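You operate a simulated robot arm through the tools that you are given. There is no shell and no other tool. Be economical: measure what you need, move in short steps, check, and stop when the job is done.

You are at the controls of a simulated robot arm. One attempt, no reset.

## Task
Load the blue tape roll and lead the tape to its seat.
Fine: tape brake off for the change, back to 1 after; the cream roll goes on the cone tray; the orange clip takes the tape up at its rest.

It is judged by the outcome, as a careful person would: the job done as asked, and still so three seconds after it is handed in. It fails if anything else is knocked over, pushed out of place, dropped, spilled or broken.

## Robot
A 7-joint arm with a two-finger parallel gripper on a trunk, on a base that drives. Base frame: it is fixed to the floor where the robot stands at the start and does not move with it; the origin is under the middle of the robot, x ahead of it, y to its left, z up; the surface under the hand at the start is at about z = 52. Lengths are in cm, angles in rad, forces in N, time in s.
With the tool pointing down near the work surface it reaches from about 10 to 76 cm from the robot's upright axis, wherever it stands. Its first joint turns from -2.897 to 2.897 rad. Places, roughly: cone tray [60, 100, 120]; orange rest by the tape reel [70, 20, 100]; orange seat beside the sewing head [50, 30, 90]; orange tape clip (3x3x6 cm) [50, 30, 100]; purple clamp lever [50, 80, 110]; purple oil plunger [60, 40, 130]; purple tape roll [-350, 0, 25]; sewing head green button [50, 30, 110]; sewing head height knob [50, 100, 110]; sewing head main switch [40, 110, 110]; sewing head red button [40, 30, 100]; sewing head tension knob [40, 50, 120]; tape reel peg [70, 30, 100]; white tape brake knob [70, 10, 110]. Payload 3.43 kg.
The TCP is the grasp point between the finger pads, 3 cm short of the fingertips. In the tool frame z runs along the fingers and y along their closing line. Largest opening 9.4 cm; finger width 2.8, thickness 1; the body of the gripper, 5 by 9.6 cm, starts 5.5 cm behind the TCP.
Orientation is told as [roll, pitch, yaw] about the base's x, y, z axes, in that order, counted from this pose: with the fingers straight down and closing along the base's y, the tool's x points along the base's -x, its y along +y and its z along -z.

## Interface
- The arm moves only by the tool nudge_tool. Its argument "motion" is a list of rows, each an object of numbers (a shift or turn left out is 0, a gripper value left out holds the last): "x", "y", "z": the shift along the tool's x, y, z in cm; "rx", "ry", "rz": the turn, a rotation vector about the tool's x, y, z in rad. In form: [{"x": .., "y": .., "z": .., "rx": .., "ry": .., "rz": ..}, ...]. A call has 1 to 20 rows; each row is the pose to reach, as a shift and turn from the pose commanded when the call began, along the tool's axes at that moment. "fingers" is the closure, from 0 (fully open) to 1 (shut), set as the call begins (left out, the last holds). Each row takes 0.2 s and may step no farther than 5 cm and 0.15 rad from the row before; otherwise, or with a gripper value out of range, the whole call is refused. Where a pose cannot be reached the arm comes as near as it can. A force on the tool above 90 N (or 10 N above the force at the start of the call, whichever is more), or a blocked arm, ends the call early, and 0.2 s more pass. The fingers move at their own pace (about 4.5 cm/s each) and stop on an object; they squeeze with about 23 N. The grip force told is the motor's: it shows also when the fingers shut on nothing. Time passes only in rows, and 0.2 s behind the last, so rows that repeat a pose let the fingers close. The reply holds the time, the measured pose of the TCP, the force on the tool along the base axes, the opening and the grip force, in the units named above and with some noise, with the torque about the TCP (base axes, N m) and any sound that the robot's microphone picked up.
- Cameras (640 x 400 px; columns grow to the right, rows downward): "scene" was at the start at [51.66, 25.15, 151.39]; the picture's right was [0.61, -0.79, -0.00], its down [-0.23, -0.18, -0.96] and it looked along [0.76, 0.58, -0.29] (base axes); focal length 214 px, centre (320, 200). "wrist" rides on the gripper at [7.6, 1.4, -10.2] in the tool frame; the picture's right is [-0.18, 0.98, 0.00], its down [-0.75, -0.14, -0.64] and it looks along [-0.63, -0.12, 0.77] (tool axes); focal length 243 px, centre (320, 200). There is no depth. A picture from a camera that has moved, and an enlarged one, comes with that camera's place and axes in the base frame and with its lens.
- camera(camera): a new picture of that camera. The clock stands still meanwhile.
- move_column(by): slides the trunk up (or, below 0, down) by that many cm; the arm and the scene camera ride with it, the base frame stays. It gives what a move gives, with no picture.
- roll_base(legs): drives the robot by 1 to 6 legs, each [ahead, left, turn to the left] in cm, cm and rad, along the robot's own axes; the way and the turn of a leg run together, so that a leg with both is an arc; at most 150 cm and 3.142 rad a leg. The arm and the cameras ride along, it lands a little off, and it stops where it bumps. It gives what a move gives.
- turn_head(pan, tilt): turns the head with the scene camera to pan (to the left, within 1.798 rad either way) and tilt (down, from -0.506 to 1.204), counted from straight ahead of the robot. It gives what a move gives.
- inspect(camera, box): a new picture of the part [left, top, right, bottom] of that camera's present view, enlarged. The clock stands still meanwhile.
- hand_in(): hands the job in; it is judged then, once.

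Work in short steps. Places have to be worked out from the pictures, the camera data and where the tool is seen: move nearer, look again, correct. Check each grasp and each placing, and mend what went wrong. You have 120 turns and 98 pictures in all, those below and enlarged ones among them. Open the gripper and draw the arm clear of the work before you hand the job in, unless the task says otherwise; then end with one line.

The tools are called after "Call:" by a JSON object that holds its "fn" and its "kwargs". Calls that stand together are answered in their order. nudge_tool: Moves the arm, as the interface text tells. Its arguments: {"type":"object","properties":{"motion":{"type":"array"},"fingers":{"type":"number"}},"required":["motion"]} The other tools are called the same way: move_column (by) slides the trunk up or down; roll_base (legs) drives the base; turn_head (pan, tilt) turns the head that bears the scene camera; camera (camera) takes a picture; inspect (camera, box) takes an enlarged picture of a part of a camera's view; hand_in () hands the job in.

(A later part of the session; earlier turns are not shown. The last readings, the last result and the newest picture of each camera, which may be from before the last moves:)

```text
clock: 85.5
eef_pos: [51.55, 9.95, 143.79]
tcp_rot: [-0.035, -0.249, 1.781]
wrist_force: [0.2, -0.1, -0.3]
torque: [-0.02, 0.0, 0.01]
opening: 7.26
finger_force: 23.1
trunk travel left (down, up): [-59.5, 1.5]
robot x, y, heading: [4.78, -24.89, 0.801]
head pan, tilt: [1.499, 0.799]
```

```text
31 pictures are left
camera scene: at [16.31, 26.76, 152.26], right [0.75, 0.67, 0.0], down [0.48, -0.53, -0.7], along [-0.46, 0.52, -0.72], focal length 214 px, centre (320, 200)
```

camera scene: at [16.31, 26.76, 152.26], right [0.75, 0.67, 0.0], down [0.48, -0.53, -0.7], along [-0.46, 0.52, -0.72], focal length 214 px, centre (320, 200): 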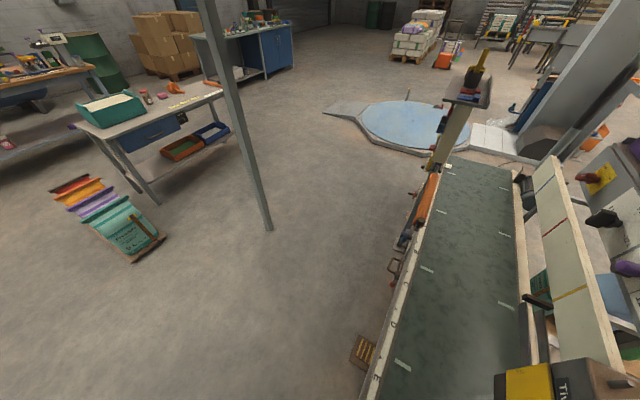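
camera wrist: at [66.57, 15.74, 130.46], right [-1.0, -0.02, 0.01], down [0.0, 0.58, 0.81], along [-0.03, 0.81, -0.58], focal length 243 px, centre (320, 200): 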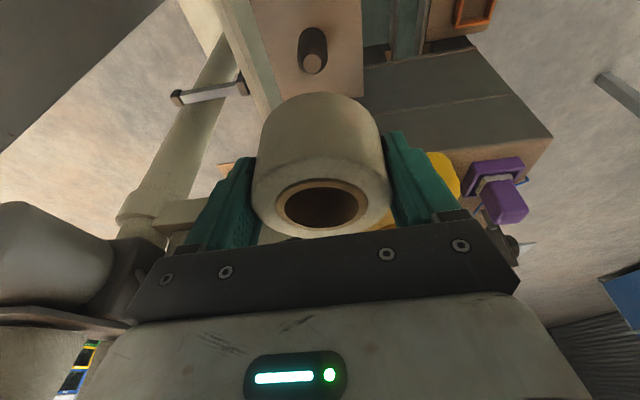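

The way left is clear at this height (thread ≤131 there, hook at x≈62). I drive in three legs: diagonal left, turn back 0.5, then further left.

Call:
{"fn": "roll_base", "kwargs": {"legs": [[32.5, 45.2, 0], [0, 0, -0.5]]}}

Call:
{"fn": "turn_head", "kwargs": {"pan": 0.6, "tilt": 0.7}}

Call:
{"fn": "camera", "kwargs": {"camera": "scene"}}

```text
clock: 90.1
eef_pos: [52.4, 38.18, 143.83]
tcp_rot: [-0.035, -0.248, 1.282]
wrist_force: [-0.7, 0.0, -0.6]
torque: [0.04, -0.01, 0.01]
opening: 7.26
finger_force: 22.8
trunk travel left (down, up): [-59.5, 1.5]
robot x, y, heading: [-4.64, 29.91, 0.301]
head pan, tilt: [1.499, 0.799]
```

```text
clock: 91.3
eef_pos: [52.49, 38.28, 143.8]
tcp_rot: [-0.035, -0.249, 1.281]
wrist_force: [-0.3, -0.1, -0.4]
torque: [-0.02, 0.0, -0.01]
opening: 7.25
finger_force: 23.3
trunk travel left (down, up): [-59.5, 1.5]
robot x, y, heading: [-5.01, 30.42, 0.301]
head pan, tilt: [0.6, 0.7]
```

```text
30 pictures are left
camera scene: at [36.68, 68.66, 153.08], right [0.78, -0.62, 0.0], down [-0.4, -0.51, -0.76], along [0.47, 0.6, -0.64], focal length 214 px, centre (320, 200)
```

scene: 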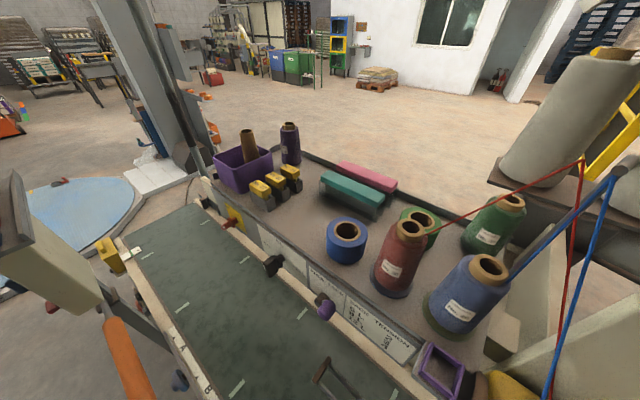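

Clear view: blue roll ≈[55.5,84.7], bins start at y≈101, so cream goes to [54,94.3]. I drive on left to about [−13,67], keeping my head away from the post.

Call:
{"fn": "roll_base", "kwargs": {"legs": [[3.0, 37.3, 0]]}}

```text
clock: 93.7
eef_pos: [44.14, 74.81, 143.8]
tcp_rot: [-0.036, -0.25, 1.28]
wrist_force: [0.6, 0.4, -0.1]
torque: [0.01, 0.0, -0.01]
opening: 7.24
finger_force: 23.2
trunk travel left (down, up): [-59.5, 1.5]
robot x, y, heading: [-13.01, 67.03, 0.301]
head pan, tilt: [0.6, 0.7]
```

At [−13,67]. I move the cream roll over the free tray spot, staying clear of the red cone, down to ~9 cm lower.

Call:
{"fn": "nudge_tool", "kwargs": {"motion": [{"x": -4.36, "y": 1, "z": 1.11}, {"x": -8.72, "y": 2, "z": 2.22}, {"x": -13.08, "y": 3, "z": 3.33}, {"x": -16, "y": 0, "z": 4.07}, {"x": -18.4, "y": -2.5, "z": 4.69}, {"x": -19.86, "y": -3.84, "z": 7.13}, {"x": -18.87, "y": -3.84, "z": 11}, {"x": -18.13, "y": -3.84, "z": 13.9}]}}

Call:
{"fn": "camera", "kwargs": {"camera": "wrist"}}

Call:
{"fn": "turn_head", "kwargs": {"pan": -0.2, "tilt": 0.7}}

Call:
{"fn": "camera", "kwargs": {"camera": "scene"}}

```text
clock: 95.5
eef_pos: [54.33, 93.67, 134.9]
tcp_rot: [-0.035, -0.249, 1.28]
wrist_force: [0.5, 0.3, -1.5]
torque: [0.02, -0.01, 0.02]
opening: 7.24
finger_force: 22.1
trunk travel left (down, up): [-59.5, 1.5]
robot x, y, heading: [-13.01, 67.25, 0.303]
head pan, tilt: [0.6, 0.7]
```

```text
29 pictures are left
camera wrist: at [49.76, 84.71, 142.96], right [-0.89, 0.46, 0.01], down [0.28, 0.51, 0.81], along [0.37, 0.72, -0.58], focal length 243 px, centre (320, 200)
```

wrist: 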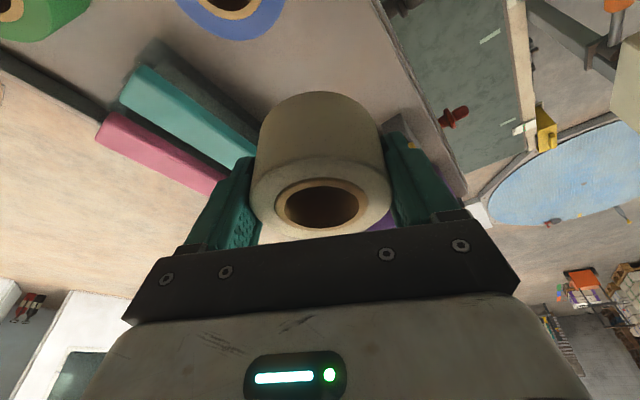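

```text
clock: 96.6
eef_pos: [54.39, 93.74, 135.0]
tcp_rot: [-0.035, -0.248, 1.28]
wrist_force: [-0.2, -0.3, -0.5]
torque: [0.0, 0.05, 0.02]
opening: 7.25
finger_force: 22.9
trunk travel left (down, up): [-59.5, 1.5]
robot x, y, heading: [-13.25, 66.86, 0.299]
head pan, tilt: [-0.201, 0.7]
```

```text
28 pictures are left
camera scene: at [31.69, 99.5, 153.08], right [0.1, -0.99, 0.0], down [-0.64, -0.06, -0.76], along [0.76, 0.08, -0.64], focal length 214 px, centre (320, 200)
```

scene: 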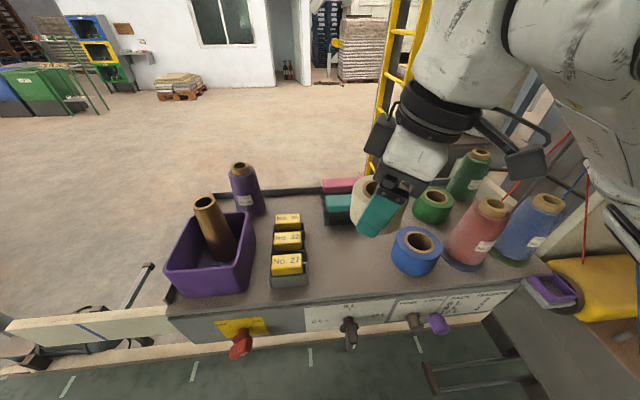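

Spot is free: bins at y≥102, blue edge at ≈89. I lower the cream roll to near the tray.

Call:
{"fn": "nudge_tool", "kwargs": {"motion": [{"x": 0.74, "z": 2.9}, {"x": 1.48, "z": 5.8}, {"x": 2.1, "z": 8.2}, {"x": 2.25, "z": 8.8}, {"x": 2.37, "z": 9.3}, {"x": 2.37, "z": 9.3}]}}

Call:
{"fn": "inspect", "kwargs": {"camera": "scene", "box": [300, 150, 480, 300]}}

```text
clock: 98.0
eef_pos: [55.2, 92.84, 126.96]
tcp_rot: [-0.08, -0.247, 1.288]
wrist_force: [0.2, 0.2, -1.5]
torque: [0.03, -0.01, -0.03]
opening: 7.21
finger_force: 23.5
trunk travel left (down, up): [-59.5, 1.5]
robot x, y, heading: [-13.07, 66.68, 0.304]
head pan, tilt: [-0.201, 0.7]
```

```text
2.67 times, centred on (390, 225) of scene
camera zoom: at [31.7, 99.14, 153.51], right [0.1, -1.0, 0.0], down [-0.64, -0.06, -0.77], along [0.76, 0.08, -0.64], focal length 572 px, centre (133, 133)
```

zoom: 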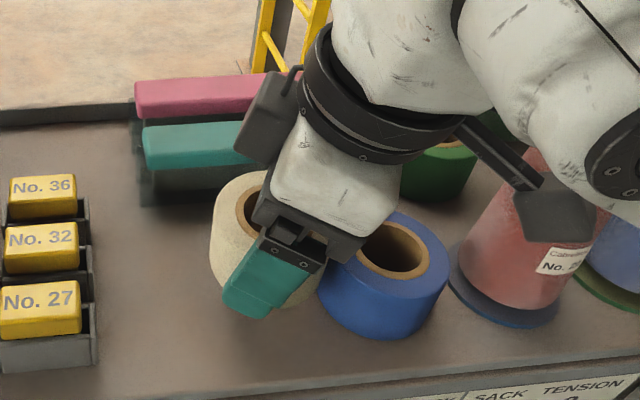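

The arm is grazing my head camera (it shifted 0.4 cm), so the hand is ~1 cm off. I pan the head away left and shift the roll 1.5 cm toward +y.

Call:
{"fn": "nudge_tool", "kwargs": {"motion": [{"z": -2}, {"x": -1.4, "y": 0.5, "z": -1.6}]}}

Call:
{"fn": "turn_head", "kwargs": {"pan": 1.0, "tilt": 0.8}}

Call:
{"fn": "nudge_tool", "kwargs": {"motion": [{}, {}]}}

Call:
{"fn": "camera", "kwargs": {"camera": "scene"}}

```text
clock: 98.6
eef_pos: [55.03, 93.1, 127.35]
tcp_rot: [-0.04, -0.251, 1.256]
wrist_force: [-0.1, -0.7, -1.5]
torque: [0.02, 0.03, 0.01]
opening: 7.22
finger_force: 23.2
trunk travel left (down, up): [-59.5, 1.5]
robot x, y, heading: [-13.31, 66.8, 0.289]
head pan, tilt: [-0.201, 0.7]
```

```text
clock: 100.0
eef_pos: [54.94, 93.03, 127.36]
tcp_rot: [-0.04, -0.253, 1.259]
wrist_force: [-0.1, -0.3, -0.3]
torque: [-0.03, -0.01, 0.02]
opening: 7.18
finger_force: 23.1
trunk travel left (down, up): [-59.5, 1.5]
robot x, y, heading: [-13.06, 66.83, 0.285]
head pan, tilt: [1.0, 0.799]
```

```text
clock: 100.6
eef_pos: [54.93, 93.18, 127.47]
tcp_rot: [-0.04, -0.253, 1.26]
wrist_force: [-0.8, -0.9, -1.7]
torque: [0.01, 0.01, -0.01]
opening: 7.22
finger_force: 23.3
trunk travel left (down, up): [-59.5, 1.5]
robot x, y, heading: [-12.94, 67.46, 0.288]
head pan, tilt: [1.0, 0.799]
```

```text
26 pictures are left
camera scene: at [25.94, 105.4, 152.4], right [0.96, -0.28, 0.0], down [-0.2, -0.69, -0.7], along [0.2, 0.67, -0.71], focal length 214 px, centre (320, 200)
```

scene: 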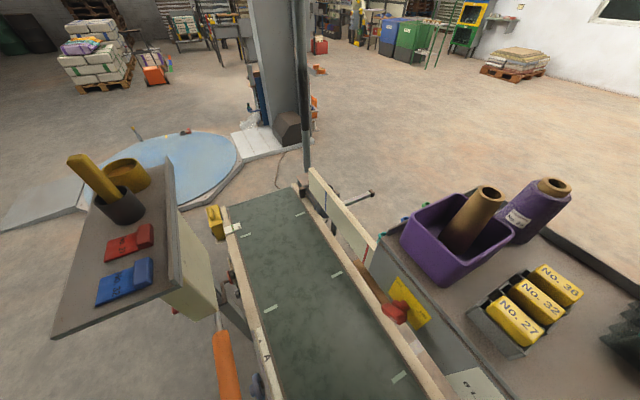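

Heading drifted slightly, so the elbow may be pressing on something external — perhaps the thread guide. I look right at once.

Call:
{"fn": "turn_head", "kwargs": {"pan": -0.7, "tilt": 0.55}}

Call:
{"fn": "camera", "kwargs": {"camera": "scene"}}

```text
clock: 102.4
eef_pos: [54.9, 93.14, 127.41]
tcp_rot: [-0.039, -0.252, 1.262]
wrist_force: [-0.2, 0.0, -1.0]
torque: [-0.01, -0.02, 0.0]
opening: 7.23
finger_force: 22.3
trunk travel left (down, up): [-59.5, 1.5]
robot x, y, heading: [-13.28, 66.97, 0.286]
head pan, tilt: [-0.7, 0.55]
```

```text
25 pictures are left
camera scene: at [31.87, 94.06, 154.51], right [-0.4, -0.92, 0.0], down [-0.48, 0.21, -0.85], along [0.78, -0.34, -0.52], focal length 214 px, centre (320, 200)
```

scene: 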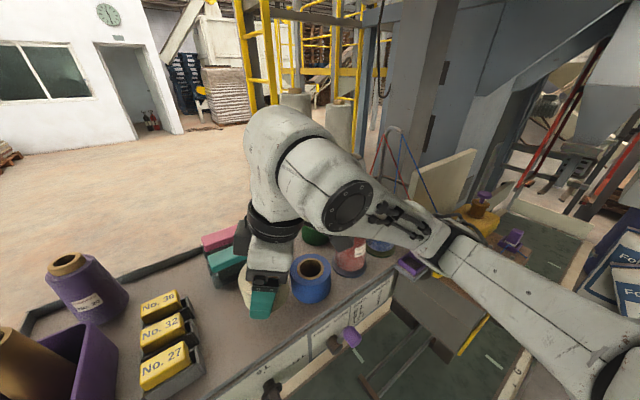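

The elbow hangs low beside the sewing head's left end — the sideways yaw forces it there. I lift the roll and swing the yaw back toward 0.5 about the vertical, which should raise the elbow.

Call:
{"fn": "nudge_tool", "kwargs": {"motion": [{"x": -0.8, "z": -3}, {"x": -1.6, "z": -6.2}, {"x": -2.2, "z": -8.7}, {"x": -2.2, "z": -8.7, "rx": 0.031, "rz": 0.121}, {"x": -2.2, "z": -8.7, "rx": 0.062, "rz": 0.242}, {"x": -2.2, "z": -8.7, "rx": 0.093, "rz": 0.363}, {"x": -2.2, "z": -8.7, "rx": 0.124, "rz": 0.484}, {"x": -2.2, "z": -8.7, "rx": 0.155, "rz": 0.605}, {"x": -2.2, "z": -8.7, "rx": 0.185, "rz": 0.727}, {"x": -2.2, "z": -8.7, "rx": 0.185, "rz": 0.727}]}}

Call:
{"fn": "camera", "kwargs": {"camera": "scene"}}

```text
clock: 104.6
eef_pos: [54.12, 94.86, 136.19]
tcp_rot: [-0.025, -0.272, 0.524]
wrist_force: [-0.6, -0.5, -1.5]
torque: [-0.01, 0.0, -0.02]
opening: 7.2
finger_force: 23.1
trunk travel left (down, up): [-59.5, 1.5]
robot x, y, heading: [-13.34, 67.09, 0.304]
head pan, tilt: [-0.7, 0.55]
```

```text
24 pictures are left
camera scene: at [31.51, 95.15, 154.39], right [-0.39, -0.92, 0.0], down [-0.48, 0.2, -0.85], along [0.79, -0.33, -0.52], focal length 214 px, centre (320, 200)
```

scene: 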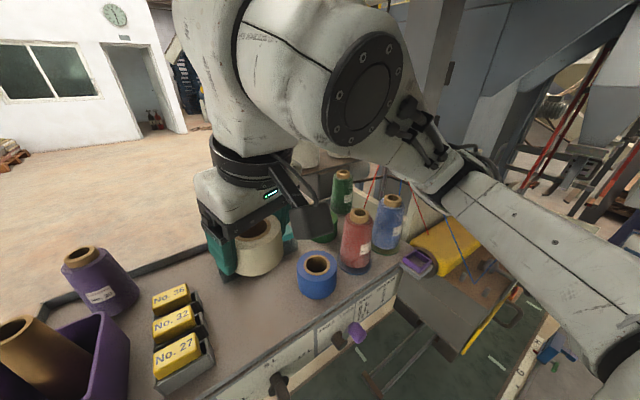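

Elbow is high now, everything looks in place. I lower the roll vertically toward the tray.

Call:
{"fn": "nudge_tool", "kwargs": {"motion": [{"x": 0.93, "z": 3.4}, {"x": 1.87, "z": 6.75}, {"x": 2.4, "z": 8.7}, {"x": 2.67, "z": 9.64}, {"x": 2.67, "z": 9.64}]}}

Call:
{"fn": "camera", "kwargs": {"camera": "scene"}}

```text
clock: 105.8
eef_pos: [54.28, 94.59, 126.22]
tcp_rot: [-0.025, -0.272, 0.526]
wrist_force: [-0.3, -0.2, -0.4]
torque: [0.03, -0.01, 0.05]
opening: 7.21
finger_force: 23.0
trunk travel left (down, up): [-59.5, 1.5]
robot x, y, heading: [-12.91, 66.97, 0.306]
head pan, tilt: [-0.7, 0.55]
```

```text
23 pictures are left
camera scene: at [31.51, 95.15, 154.39], right [-0.39, -0.92, 0.0], down [-0.48, 0.2, -0.85], along [0.79, -0.33, -0.52], focal length 214 px, centre (320, 200)
```

scene: 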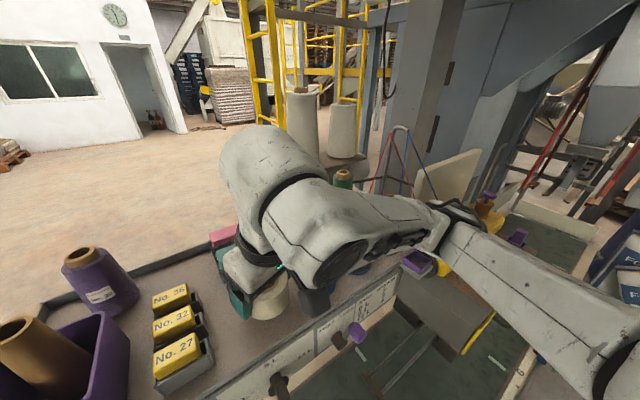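

Tracking is exact. I lower in small steps until the roll meets the tray.

Call:
{"fn": "nudge_tool", "kwargs": {"motion": [{"x": 0.13, "z": 0.48}, {"x": 0.21, "z": 0.77}, {"x": 0.27, "z": 0.96}]}}

```text
clock: 106.6
eef_pos: [54.28, 94.51, 125.17]
tcp_rot: [-0.024, -0.272, 0.526]
wrist_force: [0.1, 0.4, -0.5]
torque: [0.0, 0.0, 0.03]
opening: 7.2
finger_force: 22.4
trunk travel left (down, up): [-59.5, 1.5]
robot x, y, heading: [-13.31, 66.72, 0.306]
head pan, tilt: [-0.7, 0.55]
```

No contact yet; I continue down in small steps.

Call:
{"fn": "nudge_tool", "kwargs": {"motion": [{"x": 0.08, "z": 0.29}, {"x": 0.16, "z": 0.58}, {"x": 0.16, "z": 0.58}]}}

Call:
{"fn": "inspect", "kwargs": {"camera": "scene", "box": [190, 210, 350, 340]}}

```text
clock: 107.4
eef_pos: [54.18, 94.52, 124.52]
tcp_rot: [-0.027, -0.273, 0.527]
wrist_force: [-0.3, 0.6, -1.1]
torque: [-0.03, 0.0, 0.01]
opening: 7.21
finger_force: 22.5
trunk travel left (down, up): [-59.5, 1.5]
robot x, y, heading: [-13.15, 67.35, 0.303]
head pan, tilt: [-0.7, 0.55]
```

```text
3.08 times, centred on (270, 275) of scene
camera zoom: at [31.51, 95.15, 154.39], right [-0.39, -0.92, 0.0], down [-0.48, 0.2, -0.85], along [0.79, -0.33, -0.52], focal length 660 px, centre (474, -31)
```

zoom: 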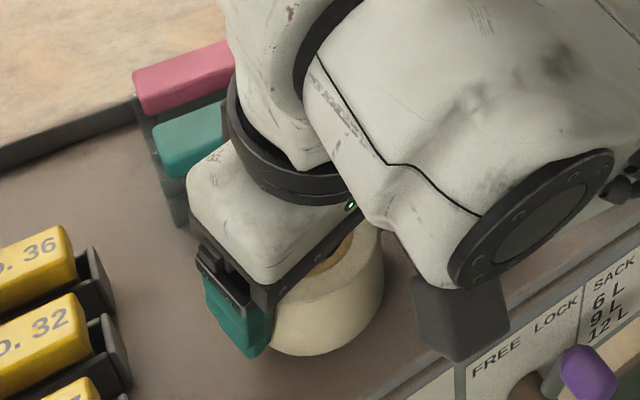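

Still free of contact; a bit lower.

Call:
{"fn": "nudge_tool", "kwargs": {"motion": [{"x": 0.08, "z": 0.29}, {"x": 0.16, "z": 0.58}, {"x": 0.16, "z": 0.58}]}}

Call:
{"fn": "nudge_tool", "kwargs": {"motion": [{"x": 0.08, "z": 0.29}, {"x": 0.16, "z": 0.58}]}}

```text
clock: 108.2
eef_pos: [54.33, 94.5, 124.14]
tcp_rot: [-0.026, -0.275, 0.531]
wrist_force: [0.0, 0.3, -1.5]
torque: [0.01, 0.02, 0.01]
opening: 7.18
finger_force: 22.9
trunk travel left (down, up): [-59.5, 1.5]
robot x, y, heading: [-13.57, 67.26, 0.302]
head pan, tilt: [-0.7, 0.55]
```

```text
clock: 108.8
eef_pos: [54.52, 94.47, 124.02]
tcp_rot: [-0.039, -0.281, 0.533]
wrist_force: [-0.1, 0.0, -0.4]
torque: [-0.01, -0.02, 0.01]
opening: 7.15
finger_force: 22.9
trunk travel left (down, up): [-59.5, 1.5]
robot x, y, heading: [-13.0, 66.93, 0.303]
head pan, tilt: [-0.7, 0.55]
```

Height lags with no wrist force: an upper link must be touching something (cones perhaps). I back up 1 cm and inspect under the forearm.

Call:
{"fn": "nudge_tool", "kwargs": {"motion": [{"x": -0.27, "z": -0.96}, {"x": -0.54, "z": -1.9}]}}

Call:
{"fn": "inspect", "kwargs": {"camera": "scene", "box": [210, 130, 530, 330]}}

```text
clock: 109.4
eef_pos: [54.38, 94.56, 125.09]
tcp_rot: [-0.022, -0.27, 0.526]
wrist_force: [0.4, 0.2, -0.3]
torque: [0.0, 0.01, 0.0]
opening: 7.21
finger_force: 23.0
trunk travel left (down, up): [-59.5, 1.5]
robot x, y, heading: [-13.38, 66.95, 0.299]
head pan, tilt: [-0.7, 0.55]
```

```text
2.00 times, centred on (370, 230) of scene
camera zoom: at [31.43, 95.15, 154.29], right [-0.39, -0.92, 0.0], down [-0.48, 0.2, -0.85], along [0.79, -0.33, -0.52], focal length 429 px, centre (220, 140)
```

zoom: 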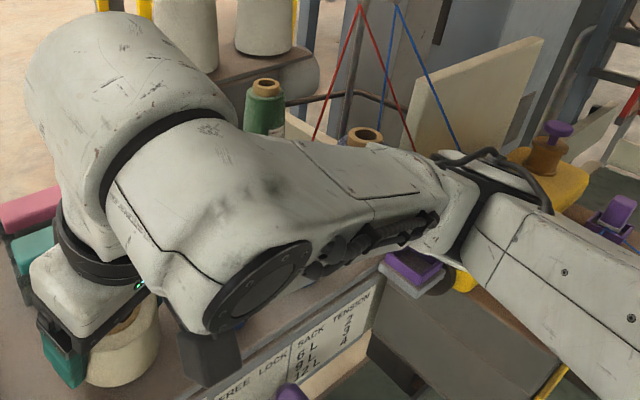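

The forearm is low over the blue roll and cones. Turning the yaw further the same way raised the elbow before, so I lift, swing the yaw to about −0.3, and look again.

Call:
{"fn": "nudge_tool", "kwargs": {"motion": [{"x": -1.1, "z": -3.9}, {"x": -1.9, "z": -6.8}, {"x": -1.9, "z": -6.8, "rx": 0.036, "rz": 0.13}, {"x": -1.9, "z": -6.8, "rx": 0.072, "rz": 0.26}, {"x": -1.9, "z": -6.8, "rx": 0.108, "rz": 0.39}, {"x": -1.9, "z": -6.8, "rx": 0.144, "rz": 0.52}, {"x": -1.9, "z": -6.8, "rx": 0.18, "rz": 0.65}, {"x": -1.9, "z": -6.8, "rx": 0.214, "rz": 0.771}, {"x": -1.9, "z": -6.8, "rx": 0.214, "rz": 0.771}]}}

Call:
{"fn": "camera", "kwargs": {"camera": "scene"}}

```text
clock: 111.4
eef_pos: [54.19, 94.81, 132.48]
tcp_rot: [-0.017, -0.29, -0.275]
wrist_force: [0.5, -0.1, -2.0]
torque: [0.02, -0.01, 0.02]
opening: 7.19
finger_force: 22.7
trunk travel left (down, up): [-59.5, 1.5]
robot x, y, heading: [-12.94, 67.0, 0.301]
head pan, tilt: [-0.7, 0.55]
```

```text
20 pictures are left
camera scene: at [31.51, 95.16, 154.39], right [-0.39, -0.92, 0.0], down [-0.48, 0.2, -0.85], along [0.79, -0.33, -0.52], focal length 214 px, centre (320, 200)
```

scene: 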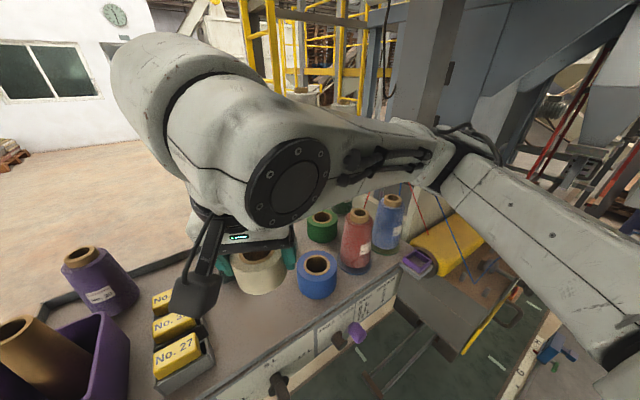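

Elbow clearly higher now. I lower the roll again with this yaw.

Call:
{"fn": "nudge_tool", "kwargs": {"motion": [{"x": 1.0, "z": 3.35}, {"x": 1.72, "z": 5.75}, {"x": 2.15, "z": 7.2}, {"x": 2.29, "z": 7.66}, {"x": 2.29, "z": 7.66}]}}

Call:
{"fn": "nudge_tool", "kwargs": {"motion": [{"x": 0.09, "z": 0.29}, {"x": 0.17, "z": 0.57}, {"x": 0.17, "z": 0.57}]}}

```text
clock: 112.6
eef_pos: [54.04, 94.62, 124.36]
tcp_rot: [-0.016, -0.289, -0.275]
wrist_force: [0.6, -0.6, -0.7]
torque: [0.04, 0.03, 0.03]
opening: 7.2
finger_force: 22.6
trunk travel left (down, up): [-59.5, 1.5]
robot x, y, heading: [-13.18, 66.9, 0.302]
head pan, tilt: [-0.7, 0.55]
```

```text
clock: 113.4
eef_pos: [54.26, 94.51, 123.9]
tcp_rot: [-0.015, -0.29, -0.276]
wrist_force: [-1.5, 0.3, 9.9]
torque: [0.12, 0.35, 0.06]
opening: 7.19
finger_force: 23.4
trunk travel left (down, up): [-59.5, 1.5]
robot x, y, heading: [-13.02, 67.05, 0.3]
head pan, tilt: [-0.7, 0.55]
```

Contact (10 N): the roll stands on the tray. I open just slightly and withdraw upward.

Call:
{"fn": "nudge_tool", "kwargs": {"motion": [{"x": -0.06, "z": -0.2}, {"x": -0.06, "z": -0.2}, {"x": -0.06, "z": -0.2}], "fingers": 0.15}}

Call:
{"fn": "nudge_tool", "kwargs": {"motion": [{"x": -0.5, "z": -1.5}, {"x": -1.4, "z": -4.8}, {"x": -2.6, "z": -9}, {"x": -3.4, "z": -11.5}]}}

Call:
{"fn": "camera", "kwargs": {"camera": "scene"}}

```text
clock: 114.2
eef_pos: [54.09, 94.54, 123.97]
tcp_rot: [-0.015, -0.29, -0.275]
wrist_force: [0.4, 0.6, -0.3]
torque: [0.0, 0.0, -0.02]
opening: 8.01
finger_force: 0.0
trunk travel left (down, up): [-59.5, 1.5]
robot x, y, heading: [-13.19, 66.87, 0.299]
head pan, tilt: [-0.7, 0.55]
```

```text
clock: 115.2
eef_pos: [54.22, 94.89, 136.07]
tcp_rot: [-0.015, -0.288, -0.274]
wrist_force: [0.2, 0.5, 0.3]
torque: [0.0, -0.04, 0.01]
opening: 7.98
finger_force: 0.1
trunk travel left (down, up): [-59.5, 1.5]
robot x, y, heading: [-13.19, 67.04, 0.298]
head pan, tilt: [-0.7, 0.55]
```

```text
19 pictures are left
camera scene: at [31.5, 95.15, 154.39], right [-0.39, -0.92, 0.0], down [-0.48, 0.2, -0.85], along [0.79, -0.33, -0.52], focal length 214 px, centre (320, 200)
```

scene: 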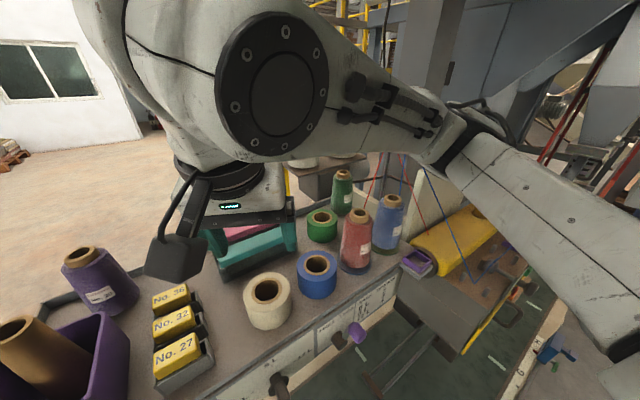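

Cream roll stands well on the tray. Blue roll ≈[56.0,85.2]; I move above it turning the yaw to −0.8 so the fingers pass between its neighbours, and look with the wrist camera.

Call:
{"fn": "nudge_tool", "kwargs": {"motion": [{"x": -0.6, "y": -2.2, "z": 0.3, "rx": 0.037, "rz": 0.127}, {"x": -1.5, "y": -4.4, "z": 0.5, "rx": 0.075, "rz": 0.254}, {"x": -2.6, "y": -6.6, "z": 0.8, "rx": 0.112, "rz": 0.381}, {"x": -3.8, "y": -8.65, "z": 1.1, "rx": 0.15, "rz": 0.508}, {"x": -3, "y": -8.65, "z": 4, "rx": 0.15, "rz": 0.508}, {"x": -2.4, "y": -8.65, "z": 5.9, "rx": 0.15, "rz": 0.508}], "fingers": 0.0}}

Call:
{"fn": "camera", "kwargs": {"camera": "wrist"}}

Call:
{"fn": "camera", "kwargs": {"camera": "scene"}}

```text
clock: 116.6
eef_pos: [55.58, 85.2, 131.18]
tcp_rot: [-0.013, -0.298, -0.806]
wrist_force: [0.0, 0.3, 0.7]
torque: [0.02, -0.01, 0.03]
opening: 9.4
finger_force: 0.1
trunk travel left (down, up): [-59.5, 1.5]
robot x, y, heading: [-13.5, 66.81, 0.302]
head pan, tilt: [-0.7, 0.55]
```

```text
18 pictures are left
camera wrist: at [49.57, 93.68, 138.74], right [0.83, 0.55, 0.04], down [0.27, -0.48, 0.84], along [0.48, -0.69, -0.55], focal length 243 px, centre (320, 200)
```

wrist: 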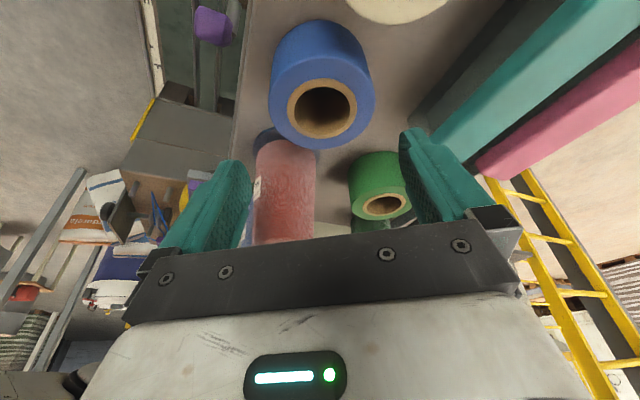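

```text
17 pictures are left
camera scene: at [31.52, 95.15, 154.4], right [-0.39, -0.92, 0.0], down [-0.48, 0.2, -0.85], along [0.79, -0.33, -0.52], focal length 214 px, centre (320, 200)
```

scene: 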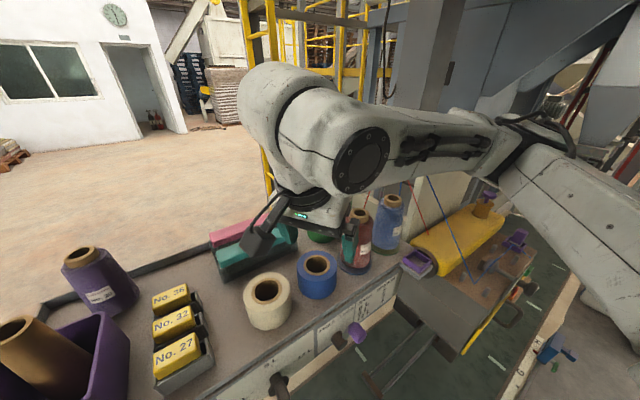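

Wrist view gives blue roll centre [55.9,85.4]. I centre and descend around it.

Call:
{"fn": "nudge_tool", "kwargs": {"motion": [{"x": 0.34, "y": 0.345, "z": -0.1}, {"x": 1.4, "y": 0.345, "z": 3.3}, {"x": 2.2, "y": 0.345, "z": 5.9}, {"x": 2.45, "y": 0.345, "z": 6.75}, {"x": 2.45, "y": 0.345, "z": 6.75}]}}

Call:
{"fn": "camera", "kwargs": {"camera": "wrist"}}

```text
clock: 117.8
eef_pos: [55.51, 85.8, 124.03]
tcp_rot: [-0.012, -0.296, -0.806]
wrist_force: [-0.2, -0.8, 0.4]
torque: [-0.03, -0.04, 0.0]
opening: 9.42
finger_force: 0.0
trunk travel left (down, up): [-59.5, 1.5]
robot x, y, heading: [-13.1, 66.96, 0.297]
head pan, tilt: [-0.7, 0.55]
```

```text
16 pictures are left
camera wrist: at [49.47, 94.23, 131.53], right [0.83, 0.55, 0.04], down [0.27, -0.48, 0.84], along [0.48, -0.68, -0.55], focal length 243 px, centre (320, 200)
```

wrist: 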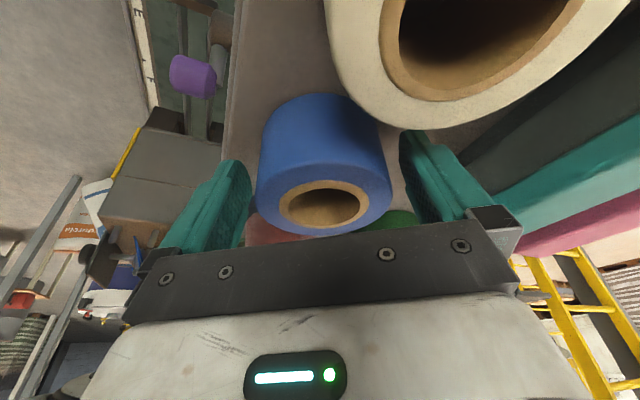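

Well centred. I close on the blue roll and lift.

Call:
{"fn": "nudge_tool", "kwargs": {"motion": [{}, {}, {}, {}, {}], "fingers": 0.8}}

Call:
{"fn": "nudge_tool", "kwargs": {"motion": [{"x": -0.3, "z": -1}, {"x": -1.2, "z": -3.8}, {"x": -2.4, "z": -7.6}, {"x": -3.6, "z": -11.5}, {"x": -4.8, "z": -15.3}, {"x": -5.9, "z": -19}]}}

Call:
{"fn": "camera", "kwargs": {"camera": "scene"}}

```text
clock: 119.0
eef_pos: [55.44, 85.67, 124.07]
tcp_rot: [-0.013, -0.297, -0.807]
wrist_force: [0.0, -0.1, 0.7]
torque: [0.04, 0.01, -0.01]
opening: 7.43
finger_force: 23.2
trunk travel left (down, up): [-59.5, 1.5]
robot x, y, heading: [-13.11, 66.75, 0.299]
head pan, tilt: [-0.7, 0.55]
```

```text
clock: 120.4
eef_pos: [55.8, 85.92, 143.89]
tcp_rot: [-0.012, -0.295, -0.805]
wrist_force: [-0.2, -0.1, -1.8]
torque: [-0.03, 0.02, -0.03]
opening: 7.46
finger_force: 22.0
trunk travel left (down, up): [-59.5, 1.5]
robot x, y, heading: [-13.08, 67.26, 0.296]
head pan, tilt: [-0.7, 0.55]
```

```text
15 pictures are left
camera scene: at [31.5, 95.15, 154.39], right [-0.39, -0.92, 0.0], down [-0.48, 0.2, -0.85], along [0.79, -0.33, -0.52], focal length 214 px, centre (320, 200)
```

scene: 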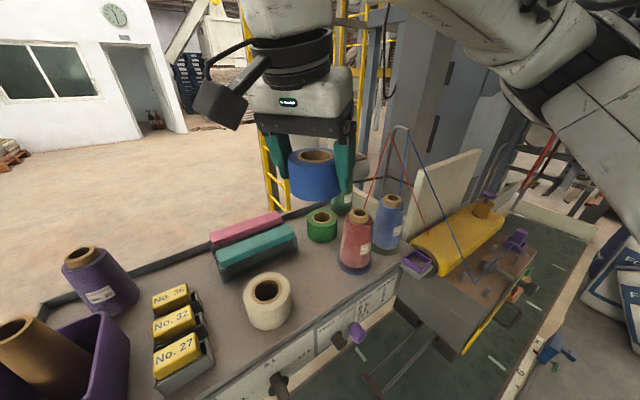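

Blue roll lifted cleanly; cones and rolls in place. I bring the hand back to the carry pose (toward me, yaw rotated about the vertical to 1.28).

Call:
{"fn": "nudge_tool", "kwargs": {"motion": [{"y": -2, "rx": -0.04, "rz": -0.133}, {"y": -4, "rx": -0.081, "rz": -0.266}, {"y": -6, "rx": -0.121, "rz": -0.399}, {"y": -8, "rx": -0.162, "rz": -0.532}, {"y": -10, "rx": -0.202, "rz": -0.665}, {"y": -12, "rx": -0.243, "rz": -0.798}, {"y": -14, "rx": -0.283, "rz": -0.931}, {"y": -16, "rx": -0.324, "rz": -1.064}, {"y": -16.1, "rx": -0.364, "rz": -1.197}, {"y": -16.1, "rx": -0.405, "rz": -1.33}, {"y": -16.1, "rx": -0.445, "rz": -1.463}, {"y": -16.1, "rx": -0.485, "rz": -1.596}, {"y": -16.1, "rx": -0.526, "rz": -1.729}, {"y": -16.1, "rx": -0.566, "rz": -1.862}, {"y": -16.1, "rx": -0.607, "rz": -1.995}]}}

```text
clock: 123.6
eef_pos: [44.08, 74.71, 144.1]
tcp_rot: [0.004, -0.284, 1.278]
wrist_force: [0.4, -0.8, 0.7]
torque: [0.02, -0.01, 0.0]
opening: 7.47
finger_force: 23.5
out of reach, approached as far as the arm can: row 7, 8, 9, 10
trunk travel left (down, up): [-59.5, 1.5]
robot x, y, heading: [-12.8, 66.46, 0.299]
head pan, tilt: [-0.7, 0.55]
```

At the carry pose. I retrace the drive: right, turn left 0.5, then diagonal back to about [5,−25].

Call:
{"fn": "roll_base", "kwargs": {"legs": [[-3.0, -37.3, 0], [0, 0, 0.5], [-32.5, -45.2, 0]]}}

Call:
{"fn": "turn_head", "kwargs": {"pan": -0.5, "tilt": 0.8}}

```text
clock: 130.2
eef_pos: [51.34, 9.93, 144.07]
tcp_rot: [0.004, -0.285, 1.772]
wrist_force: [-0.2, 1.1, -0.2]
torque: [-0.02, 0.0, 0.04]
opening: 7.46
finger_force: 23.2
trunk travel left (down, up): [-59.5, 1.5]
robot x, y, heading: [5.18, -24.13, 0.8]
head pan, tilt: [-0.7, 0.55]
```

```text
clock: 130.9
eef_pos: [51.43, 9.93, 144.06]
tcp_rot: [0.006, -0.283, 1.769]
wrist_force: [-0.7, -0.4, -0.8]
torque: [0.0, -0.01, -0.03]
opening: 7.47
finger_force: 22.4
trunk travel left (down, up): [-59.5, 1.5]
robot x, y, heading: [4.34, -24.3, 0.798]
head pan, tilt: [-0.499, 0.799]
```

Back in place. I carry the blue roll over the peg (TCP [66.7,25.75]) and lower to above it.

Call:
{"fn": "nudge_tool", "kwargs": {"motion": [{"x": -2.4, "y": -3.64, "z": 0.7}, {"x": -4.8, "y": -7.3, "z": 1.4}, {"x": -7.1, "y": -10.9, "z": 2.1}, {"x": -9.5, "y": -14.6, "z": 2.8}, {"x": -11.9, "y": -18.2, "z": 3.46}, {"x": -10.6, "y": -18.2, "z": 8}, {"x": -9.2, "y": -18.2, "z": 12.6}, {"x": -7.9, "y": -18.2, "z": 17.2}, {"x": -6.6, "y": -18.2, "z": 21.7}, {"x": -6.6, "y": -18.2, "z": 21.7}]}}

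Call:
{"fn": "camera", "kwargs": {"camera": "wrist"}}

Call:
{"fn": "inspect", "kwargs": {"camera": "scene", "box": [280, 150, 460, 340]}}

```text
clock: 133.1
eef_pos: [66.65, 25.78, 124.88]
tcp_rot: [0.006, -0.284, 1.772]
wrist_force: [-0.4, -0.1, -1.1]
torque: [0.0, 0.0, 0.02]
opening: 7.46
finger_force: 22.6
trunk travel left (down, up): [-59.5, 1.5]
robot x, y, heading: [4.58, -24.51, 0.796]
head pan, tilt: [-0.499, 0.799]
```

```text
14 pictures are left
camera wrist: at [67.3, 15.52, 132.55], right [-1.0, -0.02, 0.06], down [0.03, 0.56, 0.83], along [-0.05, 0.83, -0.56], focal length 243 px, centre (320, 200)
```

wrist: 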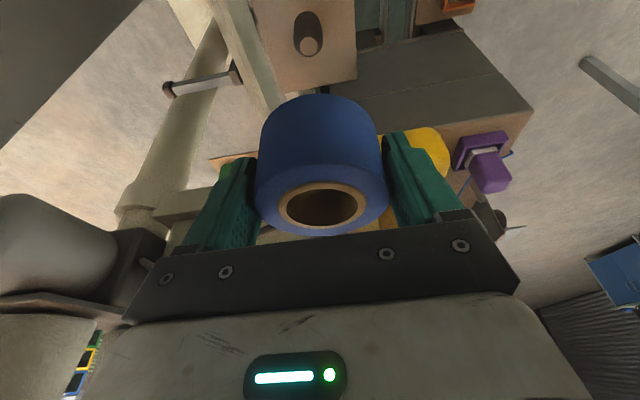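

```text
2.11 times, centred on (370, 245) of scene
camera zoom: at [29.42, 23.34, 152.25], right [0.29, -0.96, 0.0], down [-0.69, -0.21, -0.7], along [0.67, 0.2, -0.72], focal length 452 px, centre (215, 105)
```

zoom: 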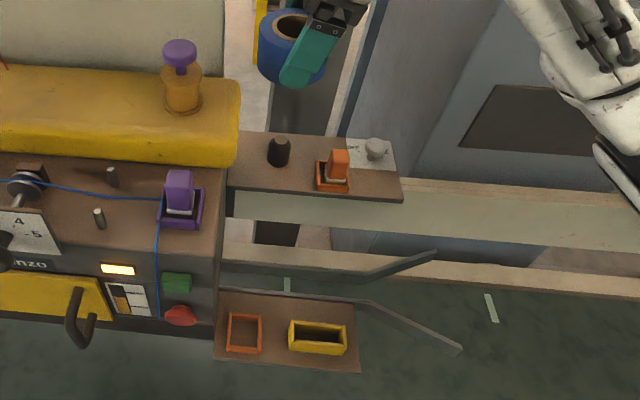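

Peg and roll axes agree within ~0.3 cm (peg [66.8,26.5]). I nudge 0.15 and lower onto it, watching force.

Call:
{"fn": "nudge_tool", "kwargs": {"motion": [{"x": 0.9, "y": -0.2, "z": 3.9}, {"x": 2.1, "y": -0.2, "z": 8.6}, {"x": 3.4, "y": -0.2, "z": 12.5}, {"x": 3.6, "y": -0.2, "z": 13.4}, {"x": 3.9, "y": -0.2, "z": 14.4}, {"x": 4.2, "y": -0.2, "z": 15.2}]}}

Call:
{"fn": "inspect", "kwargs": {"camera": "scene", "box": [300, 150, 460, 280]}}

```text
clock: 134.5
eef_pos: [66.9, 25.76, 109.23]
tcp_rot: [0.005, -0.284, 1.77]
wrist_force: [1.5, -10.5, 2.5]
torque: [-0.21, -0.03, -0.05]
opening: 7.47
finger_force: 23.0
trunk travel left (down, up): [-59.5, 1.5]
robot x, y, heading: [4.92, -24.32, 0.793]
head pan, tilt: [-0.499, 0.799]
```

```text
3.08 times, centred on (380, 215) of scene
camera zoom: at [29.44, 23.25, 152.28], right [0.29, -0.96, 0.0], down [-0.69, -0.21, -0.7], along [0.67, 0.2, -0.72], focal length 660 px, centre (135, 154)
```

zoom: 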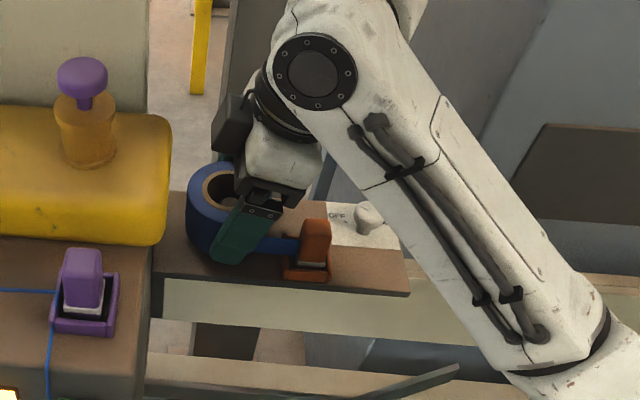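

The blue tape already shows at the clip. There's a 10 N push toward −y, so I ease 0.3 cm that way and lower the remaining ~0.8 cm.

Call:
{"fn": "nudge_tool", "kwargs": {"motion": [{"x": 0.3, "z": -0.08}, {"x": 0.38, "z": 0.25}, {"x": 0.46, "z": 0.55}, {"x": 0.52, "z": 0.75}]}}

```text
clock: 135.5
eef_pos: [66.71, 25.75, 108.43]
tcp_rot: [0.001, -0.285, 1.773]
wrist_force: [-3.7, 2.0, 12.0]
torque: [0.49, -0.08, 0.13]
opening: 7.43
finger_force: 23.0
trunk travel left (down, up): [-59.5, 1.5]
robot x, y, heading: [4.68, -24.31, 0.798]
head pan, tilt: [-0.499, 0.799]
```

Seated (12 N up at the cream roll's height). I open and withdraw upward along the fingers.

Call:
{"fn": "nudge_tool", "kwargs": {"motion": [{"z": -0.1}, {"z": -0.1}, {"z": -0.1}, {"z": -0.1}], "fingers": 0.0}}

Call:
{"fn": "nudge_tool", "kwargs": {"motion": [{"x": -0.6, "z": -2}, {"x": -1.7, "z": -5.8}, {"x": -2.8, "z": -9.6}, {"x": -3.4, "z": -13.4}, {"x": -1, "z": -15}]}}

Call:
{"fn": "camera", "kwargs": {"camera": "wrist"}}

Call:
{"fn": "inspect", "kwargs": {"camera": "scene", "box": [300, 180, 460, 340]}}

```text
clock: 136.5
eef_pos: [66.82, 25.66, 108.47]
tcp_rot: [0.007, -0.285, 1.771]
wrist_force: [0.4, 0.1, 0.7]
torque: [-0.01, 0.03, 0.0]
opening: 9.4
finger_force: 0.0
trunk travel left (down, up): [-59.5, 1.5]
robot x, y, heading: [4.72, -24.07, 0.802]
head pan, tilt: [-0.499, 0.799]
```

```text
clock: 137.7
eef_pos: [67.63, 22.57, 123.2]
tcp_rot: [0.005, -0.285, 1.771]
wrist_force: [0.2, -0.3, -0.3]
torque: [0.0, -0.01, 0.0]
opening: 9.38
finger_force: 0.1
trunk travel left (down, up): [-59.5, 1.5]
robot x, y, heading: [4.69, -24.59, 0.795]
head pan, tilt: [-0.499, 0.799]
```

```text
11 pictures are left
camera wrist: at [68.25, 12.19, 130.87], right [-1.0, -0.03, 0.06], down [0.03, 0.56, 0.83], along [-0.05, 0.83, -0.56], focal length 243 px, centre (320, 200)
```

wrist: 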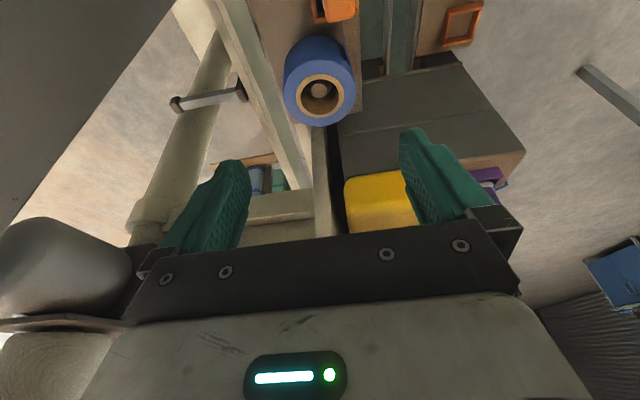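

```text
2.50 times, centred on (380, 260) of scene
camera zoom: at [29.39, 23.34, 152.25], right [0.29, -0.96, 0.0], down [-0.69, -0.21, -0.7], along [0.67, 0.2, -0.72], focal length 536 px, centre (170, 50)
```

zoom: 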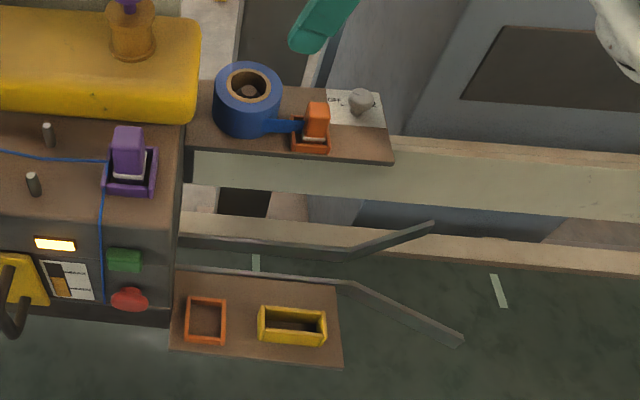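

The blue roll sits on the peg with its tape to the clip. Now I go back to the clip with the same grasp pose as before (pitch −0.36), stopping ~4 cm above.

Call:
{"fn": "nudge_tool", "kwargs": {"motion": [{"x": 1.85, "y": 1.46, "z": -0.53, "rx": 0.02, "ry": -0.035}, {"x": 3.69, "y": 2.93, "z": -1.07, "rx": 0.04, "ry": -0.075, "rz": -0.014}, {"x": 4.4, "y": 2.93, "z": 1.5, "rx": 0.04, "ry": -0.075, "rz": -0.014}, {"x": 5.6, "y": 2.93, "z": 5.6, "rx": 0.04, "ry": -0.075, "rz": -0.014}, {"x": 6.1, "y": 2.93, "z": 7.3, "rx": 0.04, "ry": -0.075, "rz": -0.014}, {"x": 6.1, "y": 2.93, "z": 7.3, "rx": 0.04, "ry": -0.075, "rz": -0.014}], "fingers": 0.45}}

```text
clock: 139.1
eef_pos: [65.4, 18.17, 114.42]
tcp_rot: [-0.04, -0.359, 1.788]
wrist_force: [-0.3, -0.4, 0.5]
torque: [0.03, -0.02, -0.04]
opening: 5.16
finger_force: 0.1
trunk travel left (down, up): [-59.5, 1.5]
robot x, y, heading: [4.69, -24.47, 0.799]
head pan, tilt: [-0.499, 0.799]
```

Right above the release pose. I descend 4.1 cm and close on the clip.

Call:
{"fn": "nudge_tool", "kwargs": {"motion": [{"x": 0.7, "y": -0.1, "z": 1.9}, {"x": 1.2, "y": -0.1, "z": 3.2}, {"x": 1.43, "y": -0.1, "z": 3.8}, {"x": 1.43, "y": -0.1, "z": 3.8}]}}

Call:
{"fn": "nudge_tool", "kwargs": {"motion": [{}, {}, {}, {}, {}], "fingers": 0.95}}

```text
clock: 140.1
eef_pos: [65.69, 18.28, 110.3]
tcp_rot: [-0.04, -0.36, 1.788]
wrist_force: [-0.5, 0.7, 0.5]
torque: [-0.01, 0.02, -0.01]
opening: 5.16
finger_force: 0.1
trunk travel left (down, up): [-59.5, 1.5]
robot x, y, heading: [4.96, -24.44, 0.796]
head pan, tilt: [-0.499, 0.799]
```

```text
clock: 141.3
eef_pos: [65.66, 18.42, 110.42]
tcp_rot: [-0.041, -0.358, 1.787]
wrist_force: [-1.3, 0.3, 0.8]
torque: [-0.01, 0.06, -0.01]
opening: 2.1
finger_force: 22.9
trunk travel left (down, up): [-59.5, 1.5]
robot x, y, heading: [4.4, -24.42, 0.796]
head pan, tilt: [-0.499, 0.799]
```

Clip gripped with the blue tape. I lift it and carry it to above its seat, descending on the way.

Call:
{"fn": "nudge_tool", "kwargs": {"motion": [{"x": -0.5, "z": -1.4}, {"x": -1.41, "z": -3.74}, {"x": -3.3, "y": 3.5, "z": -2.5}, {"x": -5.15, "y": 7, "z": -1.3}, {"x": -7.03, "y": 10.5, "z": -0.13}, {"x": -7.5, "y": 12.4, "z": 2.2}, {"x": -7.9, "y": 14.3, "z": 4.5}, {"x": -8.38, "y": 16.2, "z": 6.8}, {"x": -8.38, "y": 16.2, "z": 6.8}]}}

Call:
{"fn": "inspect", "kwargs": {"camera": "wrist", "box": [200, 60, 440, 210]}}

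```text
clock: 143.3
eef_pos: [47.83, 25.25, 106.45]
tcp_rot: [-0.042, -0.362, 1.788]
wrist_force: [-0.4, -0.3, -0.5]
torque: [-0.02, -0.01, 0.01]
opening: 2.07
finger_force: 23.4
out of reach, approached as far as the arm can: row 5, 6, 7
trunk travel left (down, up): [-59.5, 1.5]
robot x, y, heading: [4.39, -24.45, 0.799]
head pan, tilt: [-0.499, 0.799]
```

```text
2.67 times, centred on (320, 135) of wrist
camera zoom: at [48.32, 14.28, 113.22], right [-1.0, -0.03, 0.03], down [0.01, 0.49, 0.87], along [-0.04, 0.87, -0.49], focal length 647 px, centre (320, 373)
```

zoom: 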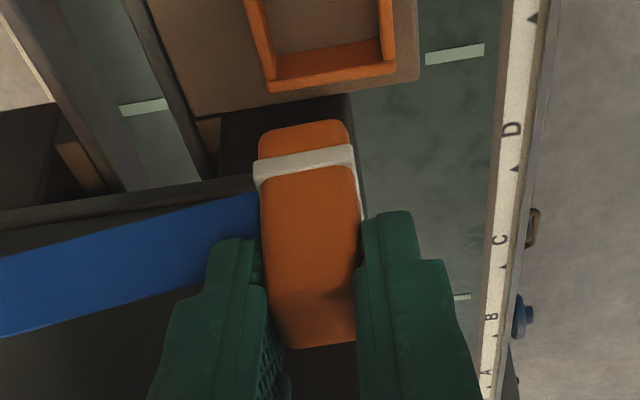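

Blue tape is on the clip. I align to the seat's grasp position and go down 4.4 cm, then compare with the earlier picture.

Call:
{"fn": "nudge_tool", "kwargs": {"motion": [{"x": 0.32, "y": 0.31, "z": -0.12}, {"x": 1.2, "y": 0.31, "z": 2.2}, {"x": 1.87, "y": 0.31, "z": 4.0}, {"x": 1.87, "y": 0.31, "z": 4.0}]}}

Call:
{"fn": "inspect", "kwargs": {"camera": "wrist", "box": [200, 60, 440, 210]}}

```text
clock: 144.3
eef_pos: [47.81, 24.82, 101.91]
tcp_rot: [-0.04, -0.36, 1.788]
wrist_force: [0.5, 0.1, -0.9]
torque: [0.02, 0.01, 0.01]
opening: 2.09
finger_force: 22.5
out of reach, approached as far as the arm can: row 1
trunk travel left (down, up): [-59.5, 1.5]
robot x, y, heading: [4.85, -23.91, 0.797]
head pan, tilt: [-0.499, 0.799]
```

```text
2.67 times, centred on (320, 135) of wrist
camera zoom: at [48.27, 13.82, 108.73], right [-1.0, -0.03, 0.03], down [0.01, 0.49, 0.87], along [-0.04, 0.87, -0.49], focal length 647 px, centre (320, 373)
```

zoom: 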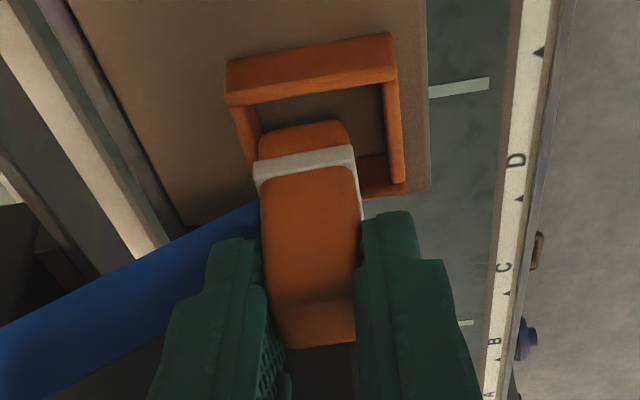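

Close match: I need ≈0.3 cm toward −x and 0.15 toward −y. I shift and lower into the seat until contact.

Call:
{"fn": "nudge_tool", "kwargs": {"motion": [{"x": 0.1, "y": 0.3, "z": 0}, {"x": 0.3, "y": 0.3, "z": 0.6}, {"x": 0.47, "y": 0.3, "z": 1.0}, {"x": 0.6, "y": 0.3, "z": 1.35}, {"x": 0.66, "y": 0.3, "z": 1.5}]}}

Call:
{"fn": "inspect", "kwargs": {"camera": "wrist", "box": [200, 60, 440, 210]}}

```text
clock: 145.5
eef_pos: [47.56, 24.46, 100.43]
tcp_rot: [-0.042, -0.363, 1.79]
wrist_force: [-0.5, -1.3, 16.3]
torque: [-0.09, 0.12, 0.03]
opening: 2.04
finger_force: 23.1
trunk travel left (down, up): [-59.5, 1.5]
robot x, y, heading: [4.53, -24.37, 0.796]
head pan, tilt: [-0.499, 0.799]
```

```text
2.67 times, centred on (320, 135) of wrist
camera zoom: at [48.04, 13.55, 107.29], right [-1.0, -0.03, 0.03], down [0.01, 0.49, 0.87], along [-0.04, 0.87, -0.49], focal length 647 px, centre (320, 373)
```

zoom: 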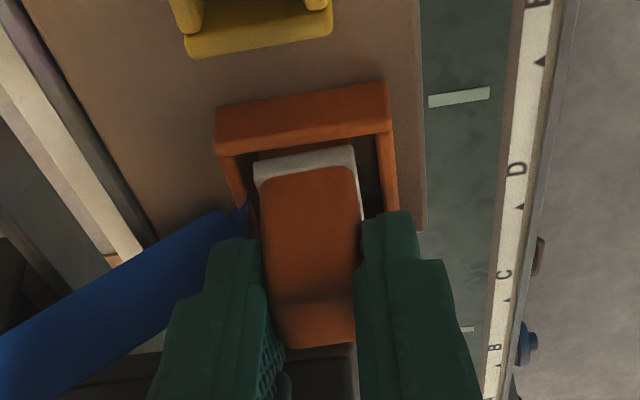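

It sits as before (contact 16 N at the original height). I release and withdraw.

Call:
{"fn": "nudge_tool", "kwargs": {"motion": [{"x": -0.05, "z": -0.15}, {"x": -0.05, "z": -0.15}, {"x": -0.05, "z": -0.15}, {"x": -0.05, "z": -0.15}], "fingers": 0.5}}

Call:
{"fn": "nudge_tool", "kwargs": {"motion": [{"z": -3}, {"z": -7}, {"z": -11}, {"z": -14}]}}

Call:
{"fn": "inspect", "kwargs": {"camera": "scene", "box": [300, 180, 460, 340]}}

```text
clock: 146.5
eef_pos: [47.56, 24.4, 100.49]
tcp_rot: [-0.04, -0.36, 1.788]
wrist_force: [0.1, 0.0, -0.3]
torque: [-0.01, -0.02, -0.01]
opening: 4.73
finger_force: 0.0
trunk travel left (down, up): [-59.5, 1.5]
robot x, y, heading: [4.89, -24.43, 0.796]
head pan, tilt: [-0.499, 0.799]
```

```text
clock: 147.5
eef_pos: [53.19, 23.21, 110.78]
tcp_rot: [-0.038, -0.361, 1.79]
wrist_force: [0.5, 0.2, -0.2]
torque: [0.0, 0.01, -0.01]
opening: 4.68
finger_force: 0.1
out of reach, approached as far as the arm can: row 2, 3, 4
trunk travel left (down, up): [-59.5, 1.5]
robot x, y, heading: [4.8, -24.27, 0.796]
head pan, tilt: [-0.499, 0.799]
```

```text
2.50 times, centred on (380, 260) of scene
camera zoom: at [29.4, 23.35, 152.24], right [0.29, -0.96, 0.0], down [-0.69, -0.21, -0.7], along [0.67, 0.2, -0.72], focal length 536 px, centre (170, 50)
```

zoom: 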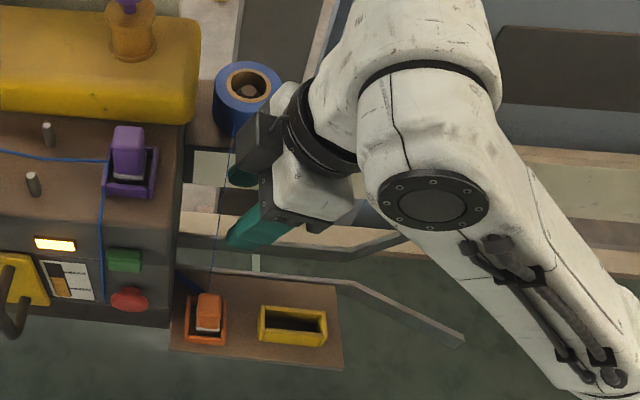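

Clip is back in its seat with the blue tape led to it. Now the brake: I move, levelling the hand, to above the knob at [70.8,14.4].

Call:
{"fn": "nudge_tool", "kwargs": {"motion": [{"x": 1, "y": -3, "z": -2.5, "ry": 0.03}, {"x": 2.2, "y": -6.5, "z": -5, "ry": 0.08}, {"x": 3.6, "y": -10, "z": -6.5, "ry": 0.16}, {"x": 5.2, "y": -13.5, "z": -6.6, "ry": 0.24}, {"x": 6.7, "y": -17, "z": -6.66, "ry": 0.32}, {"x": 8.03, "y": -20.5, "z": -6.66, "ry": 0.36}, {"x": 8.03, "y": -20.5, "z": -6.66, "ry": 0.36}]}}

```text
clock: 149.1
eef_pos: [75.33, 17.79, 114.97]
tcp_rot: [-0.038, -0.001, 1.773]
wrist_force: [0.0, -0.4, -0.6]
torque: [-0.04, -0.02, 0.02]
opening: 4.71
finger_force: 0.1
trunk travel left (down, up): [-59.5, 1.5]
robot x, y, heading: [4.86, -24.38, 0.802]
head pan, tilt: [-0.499, 0.799]
```

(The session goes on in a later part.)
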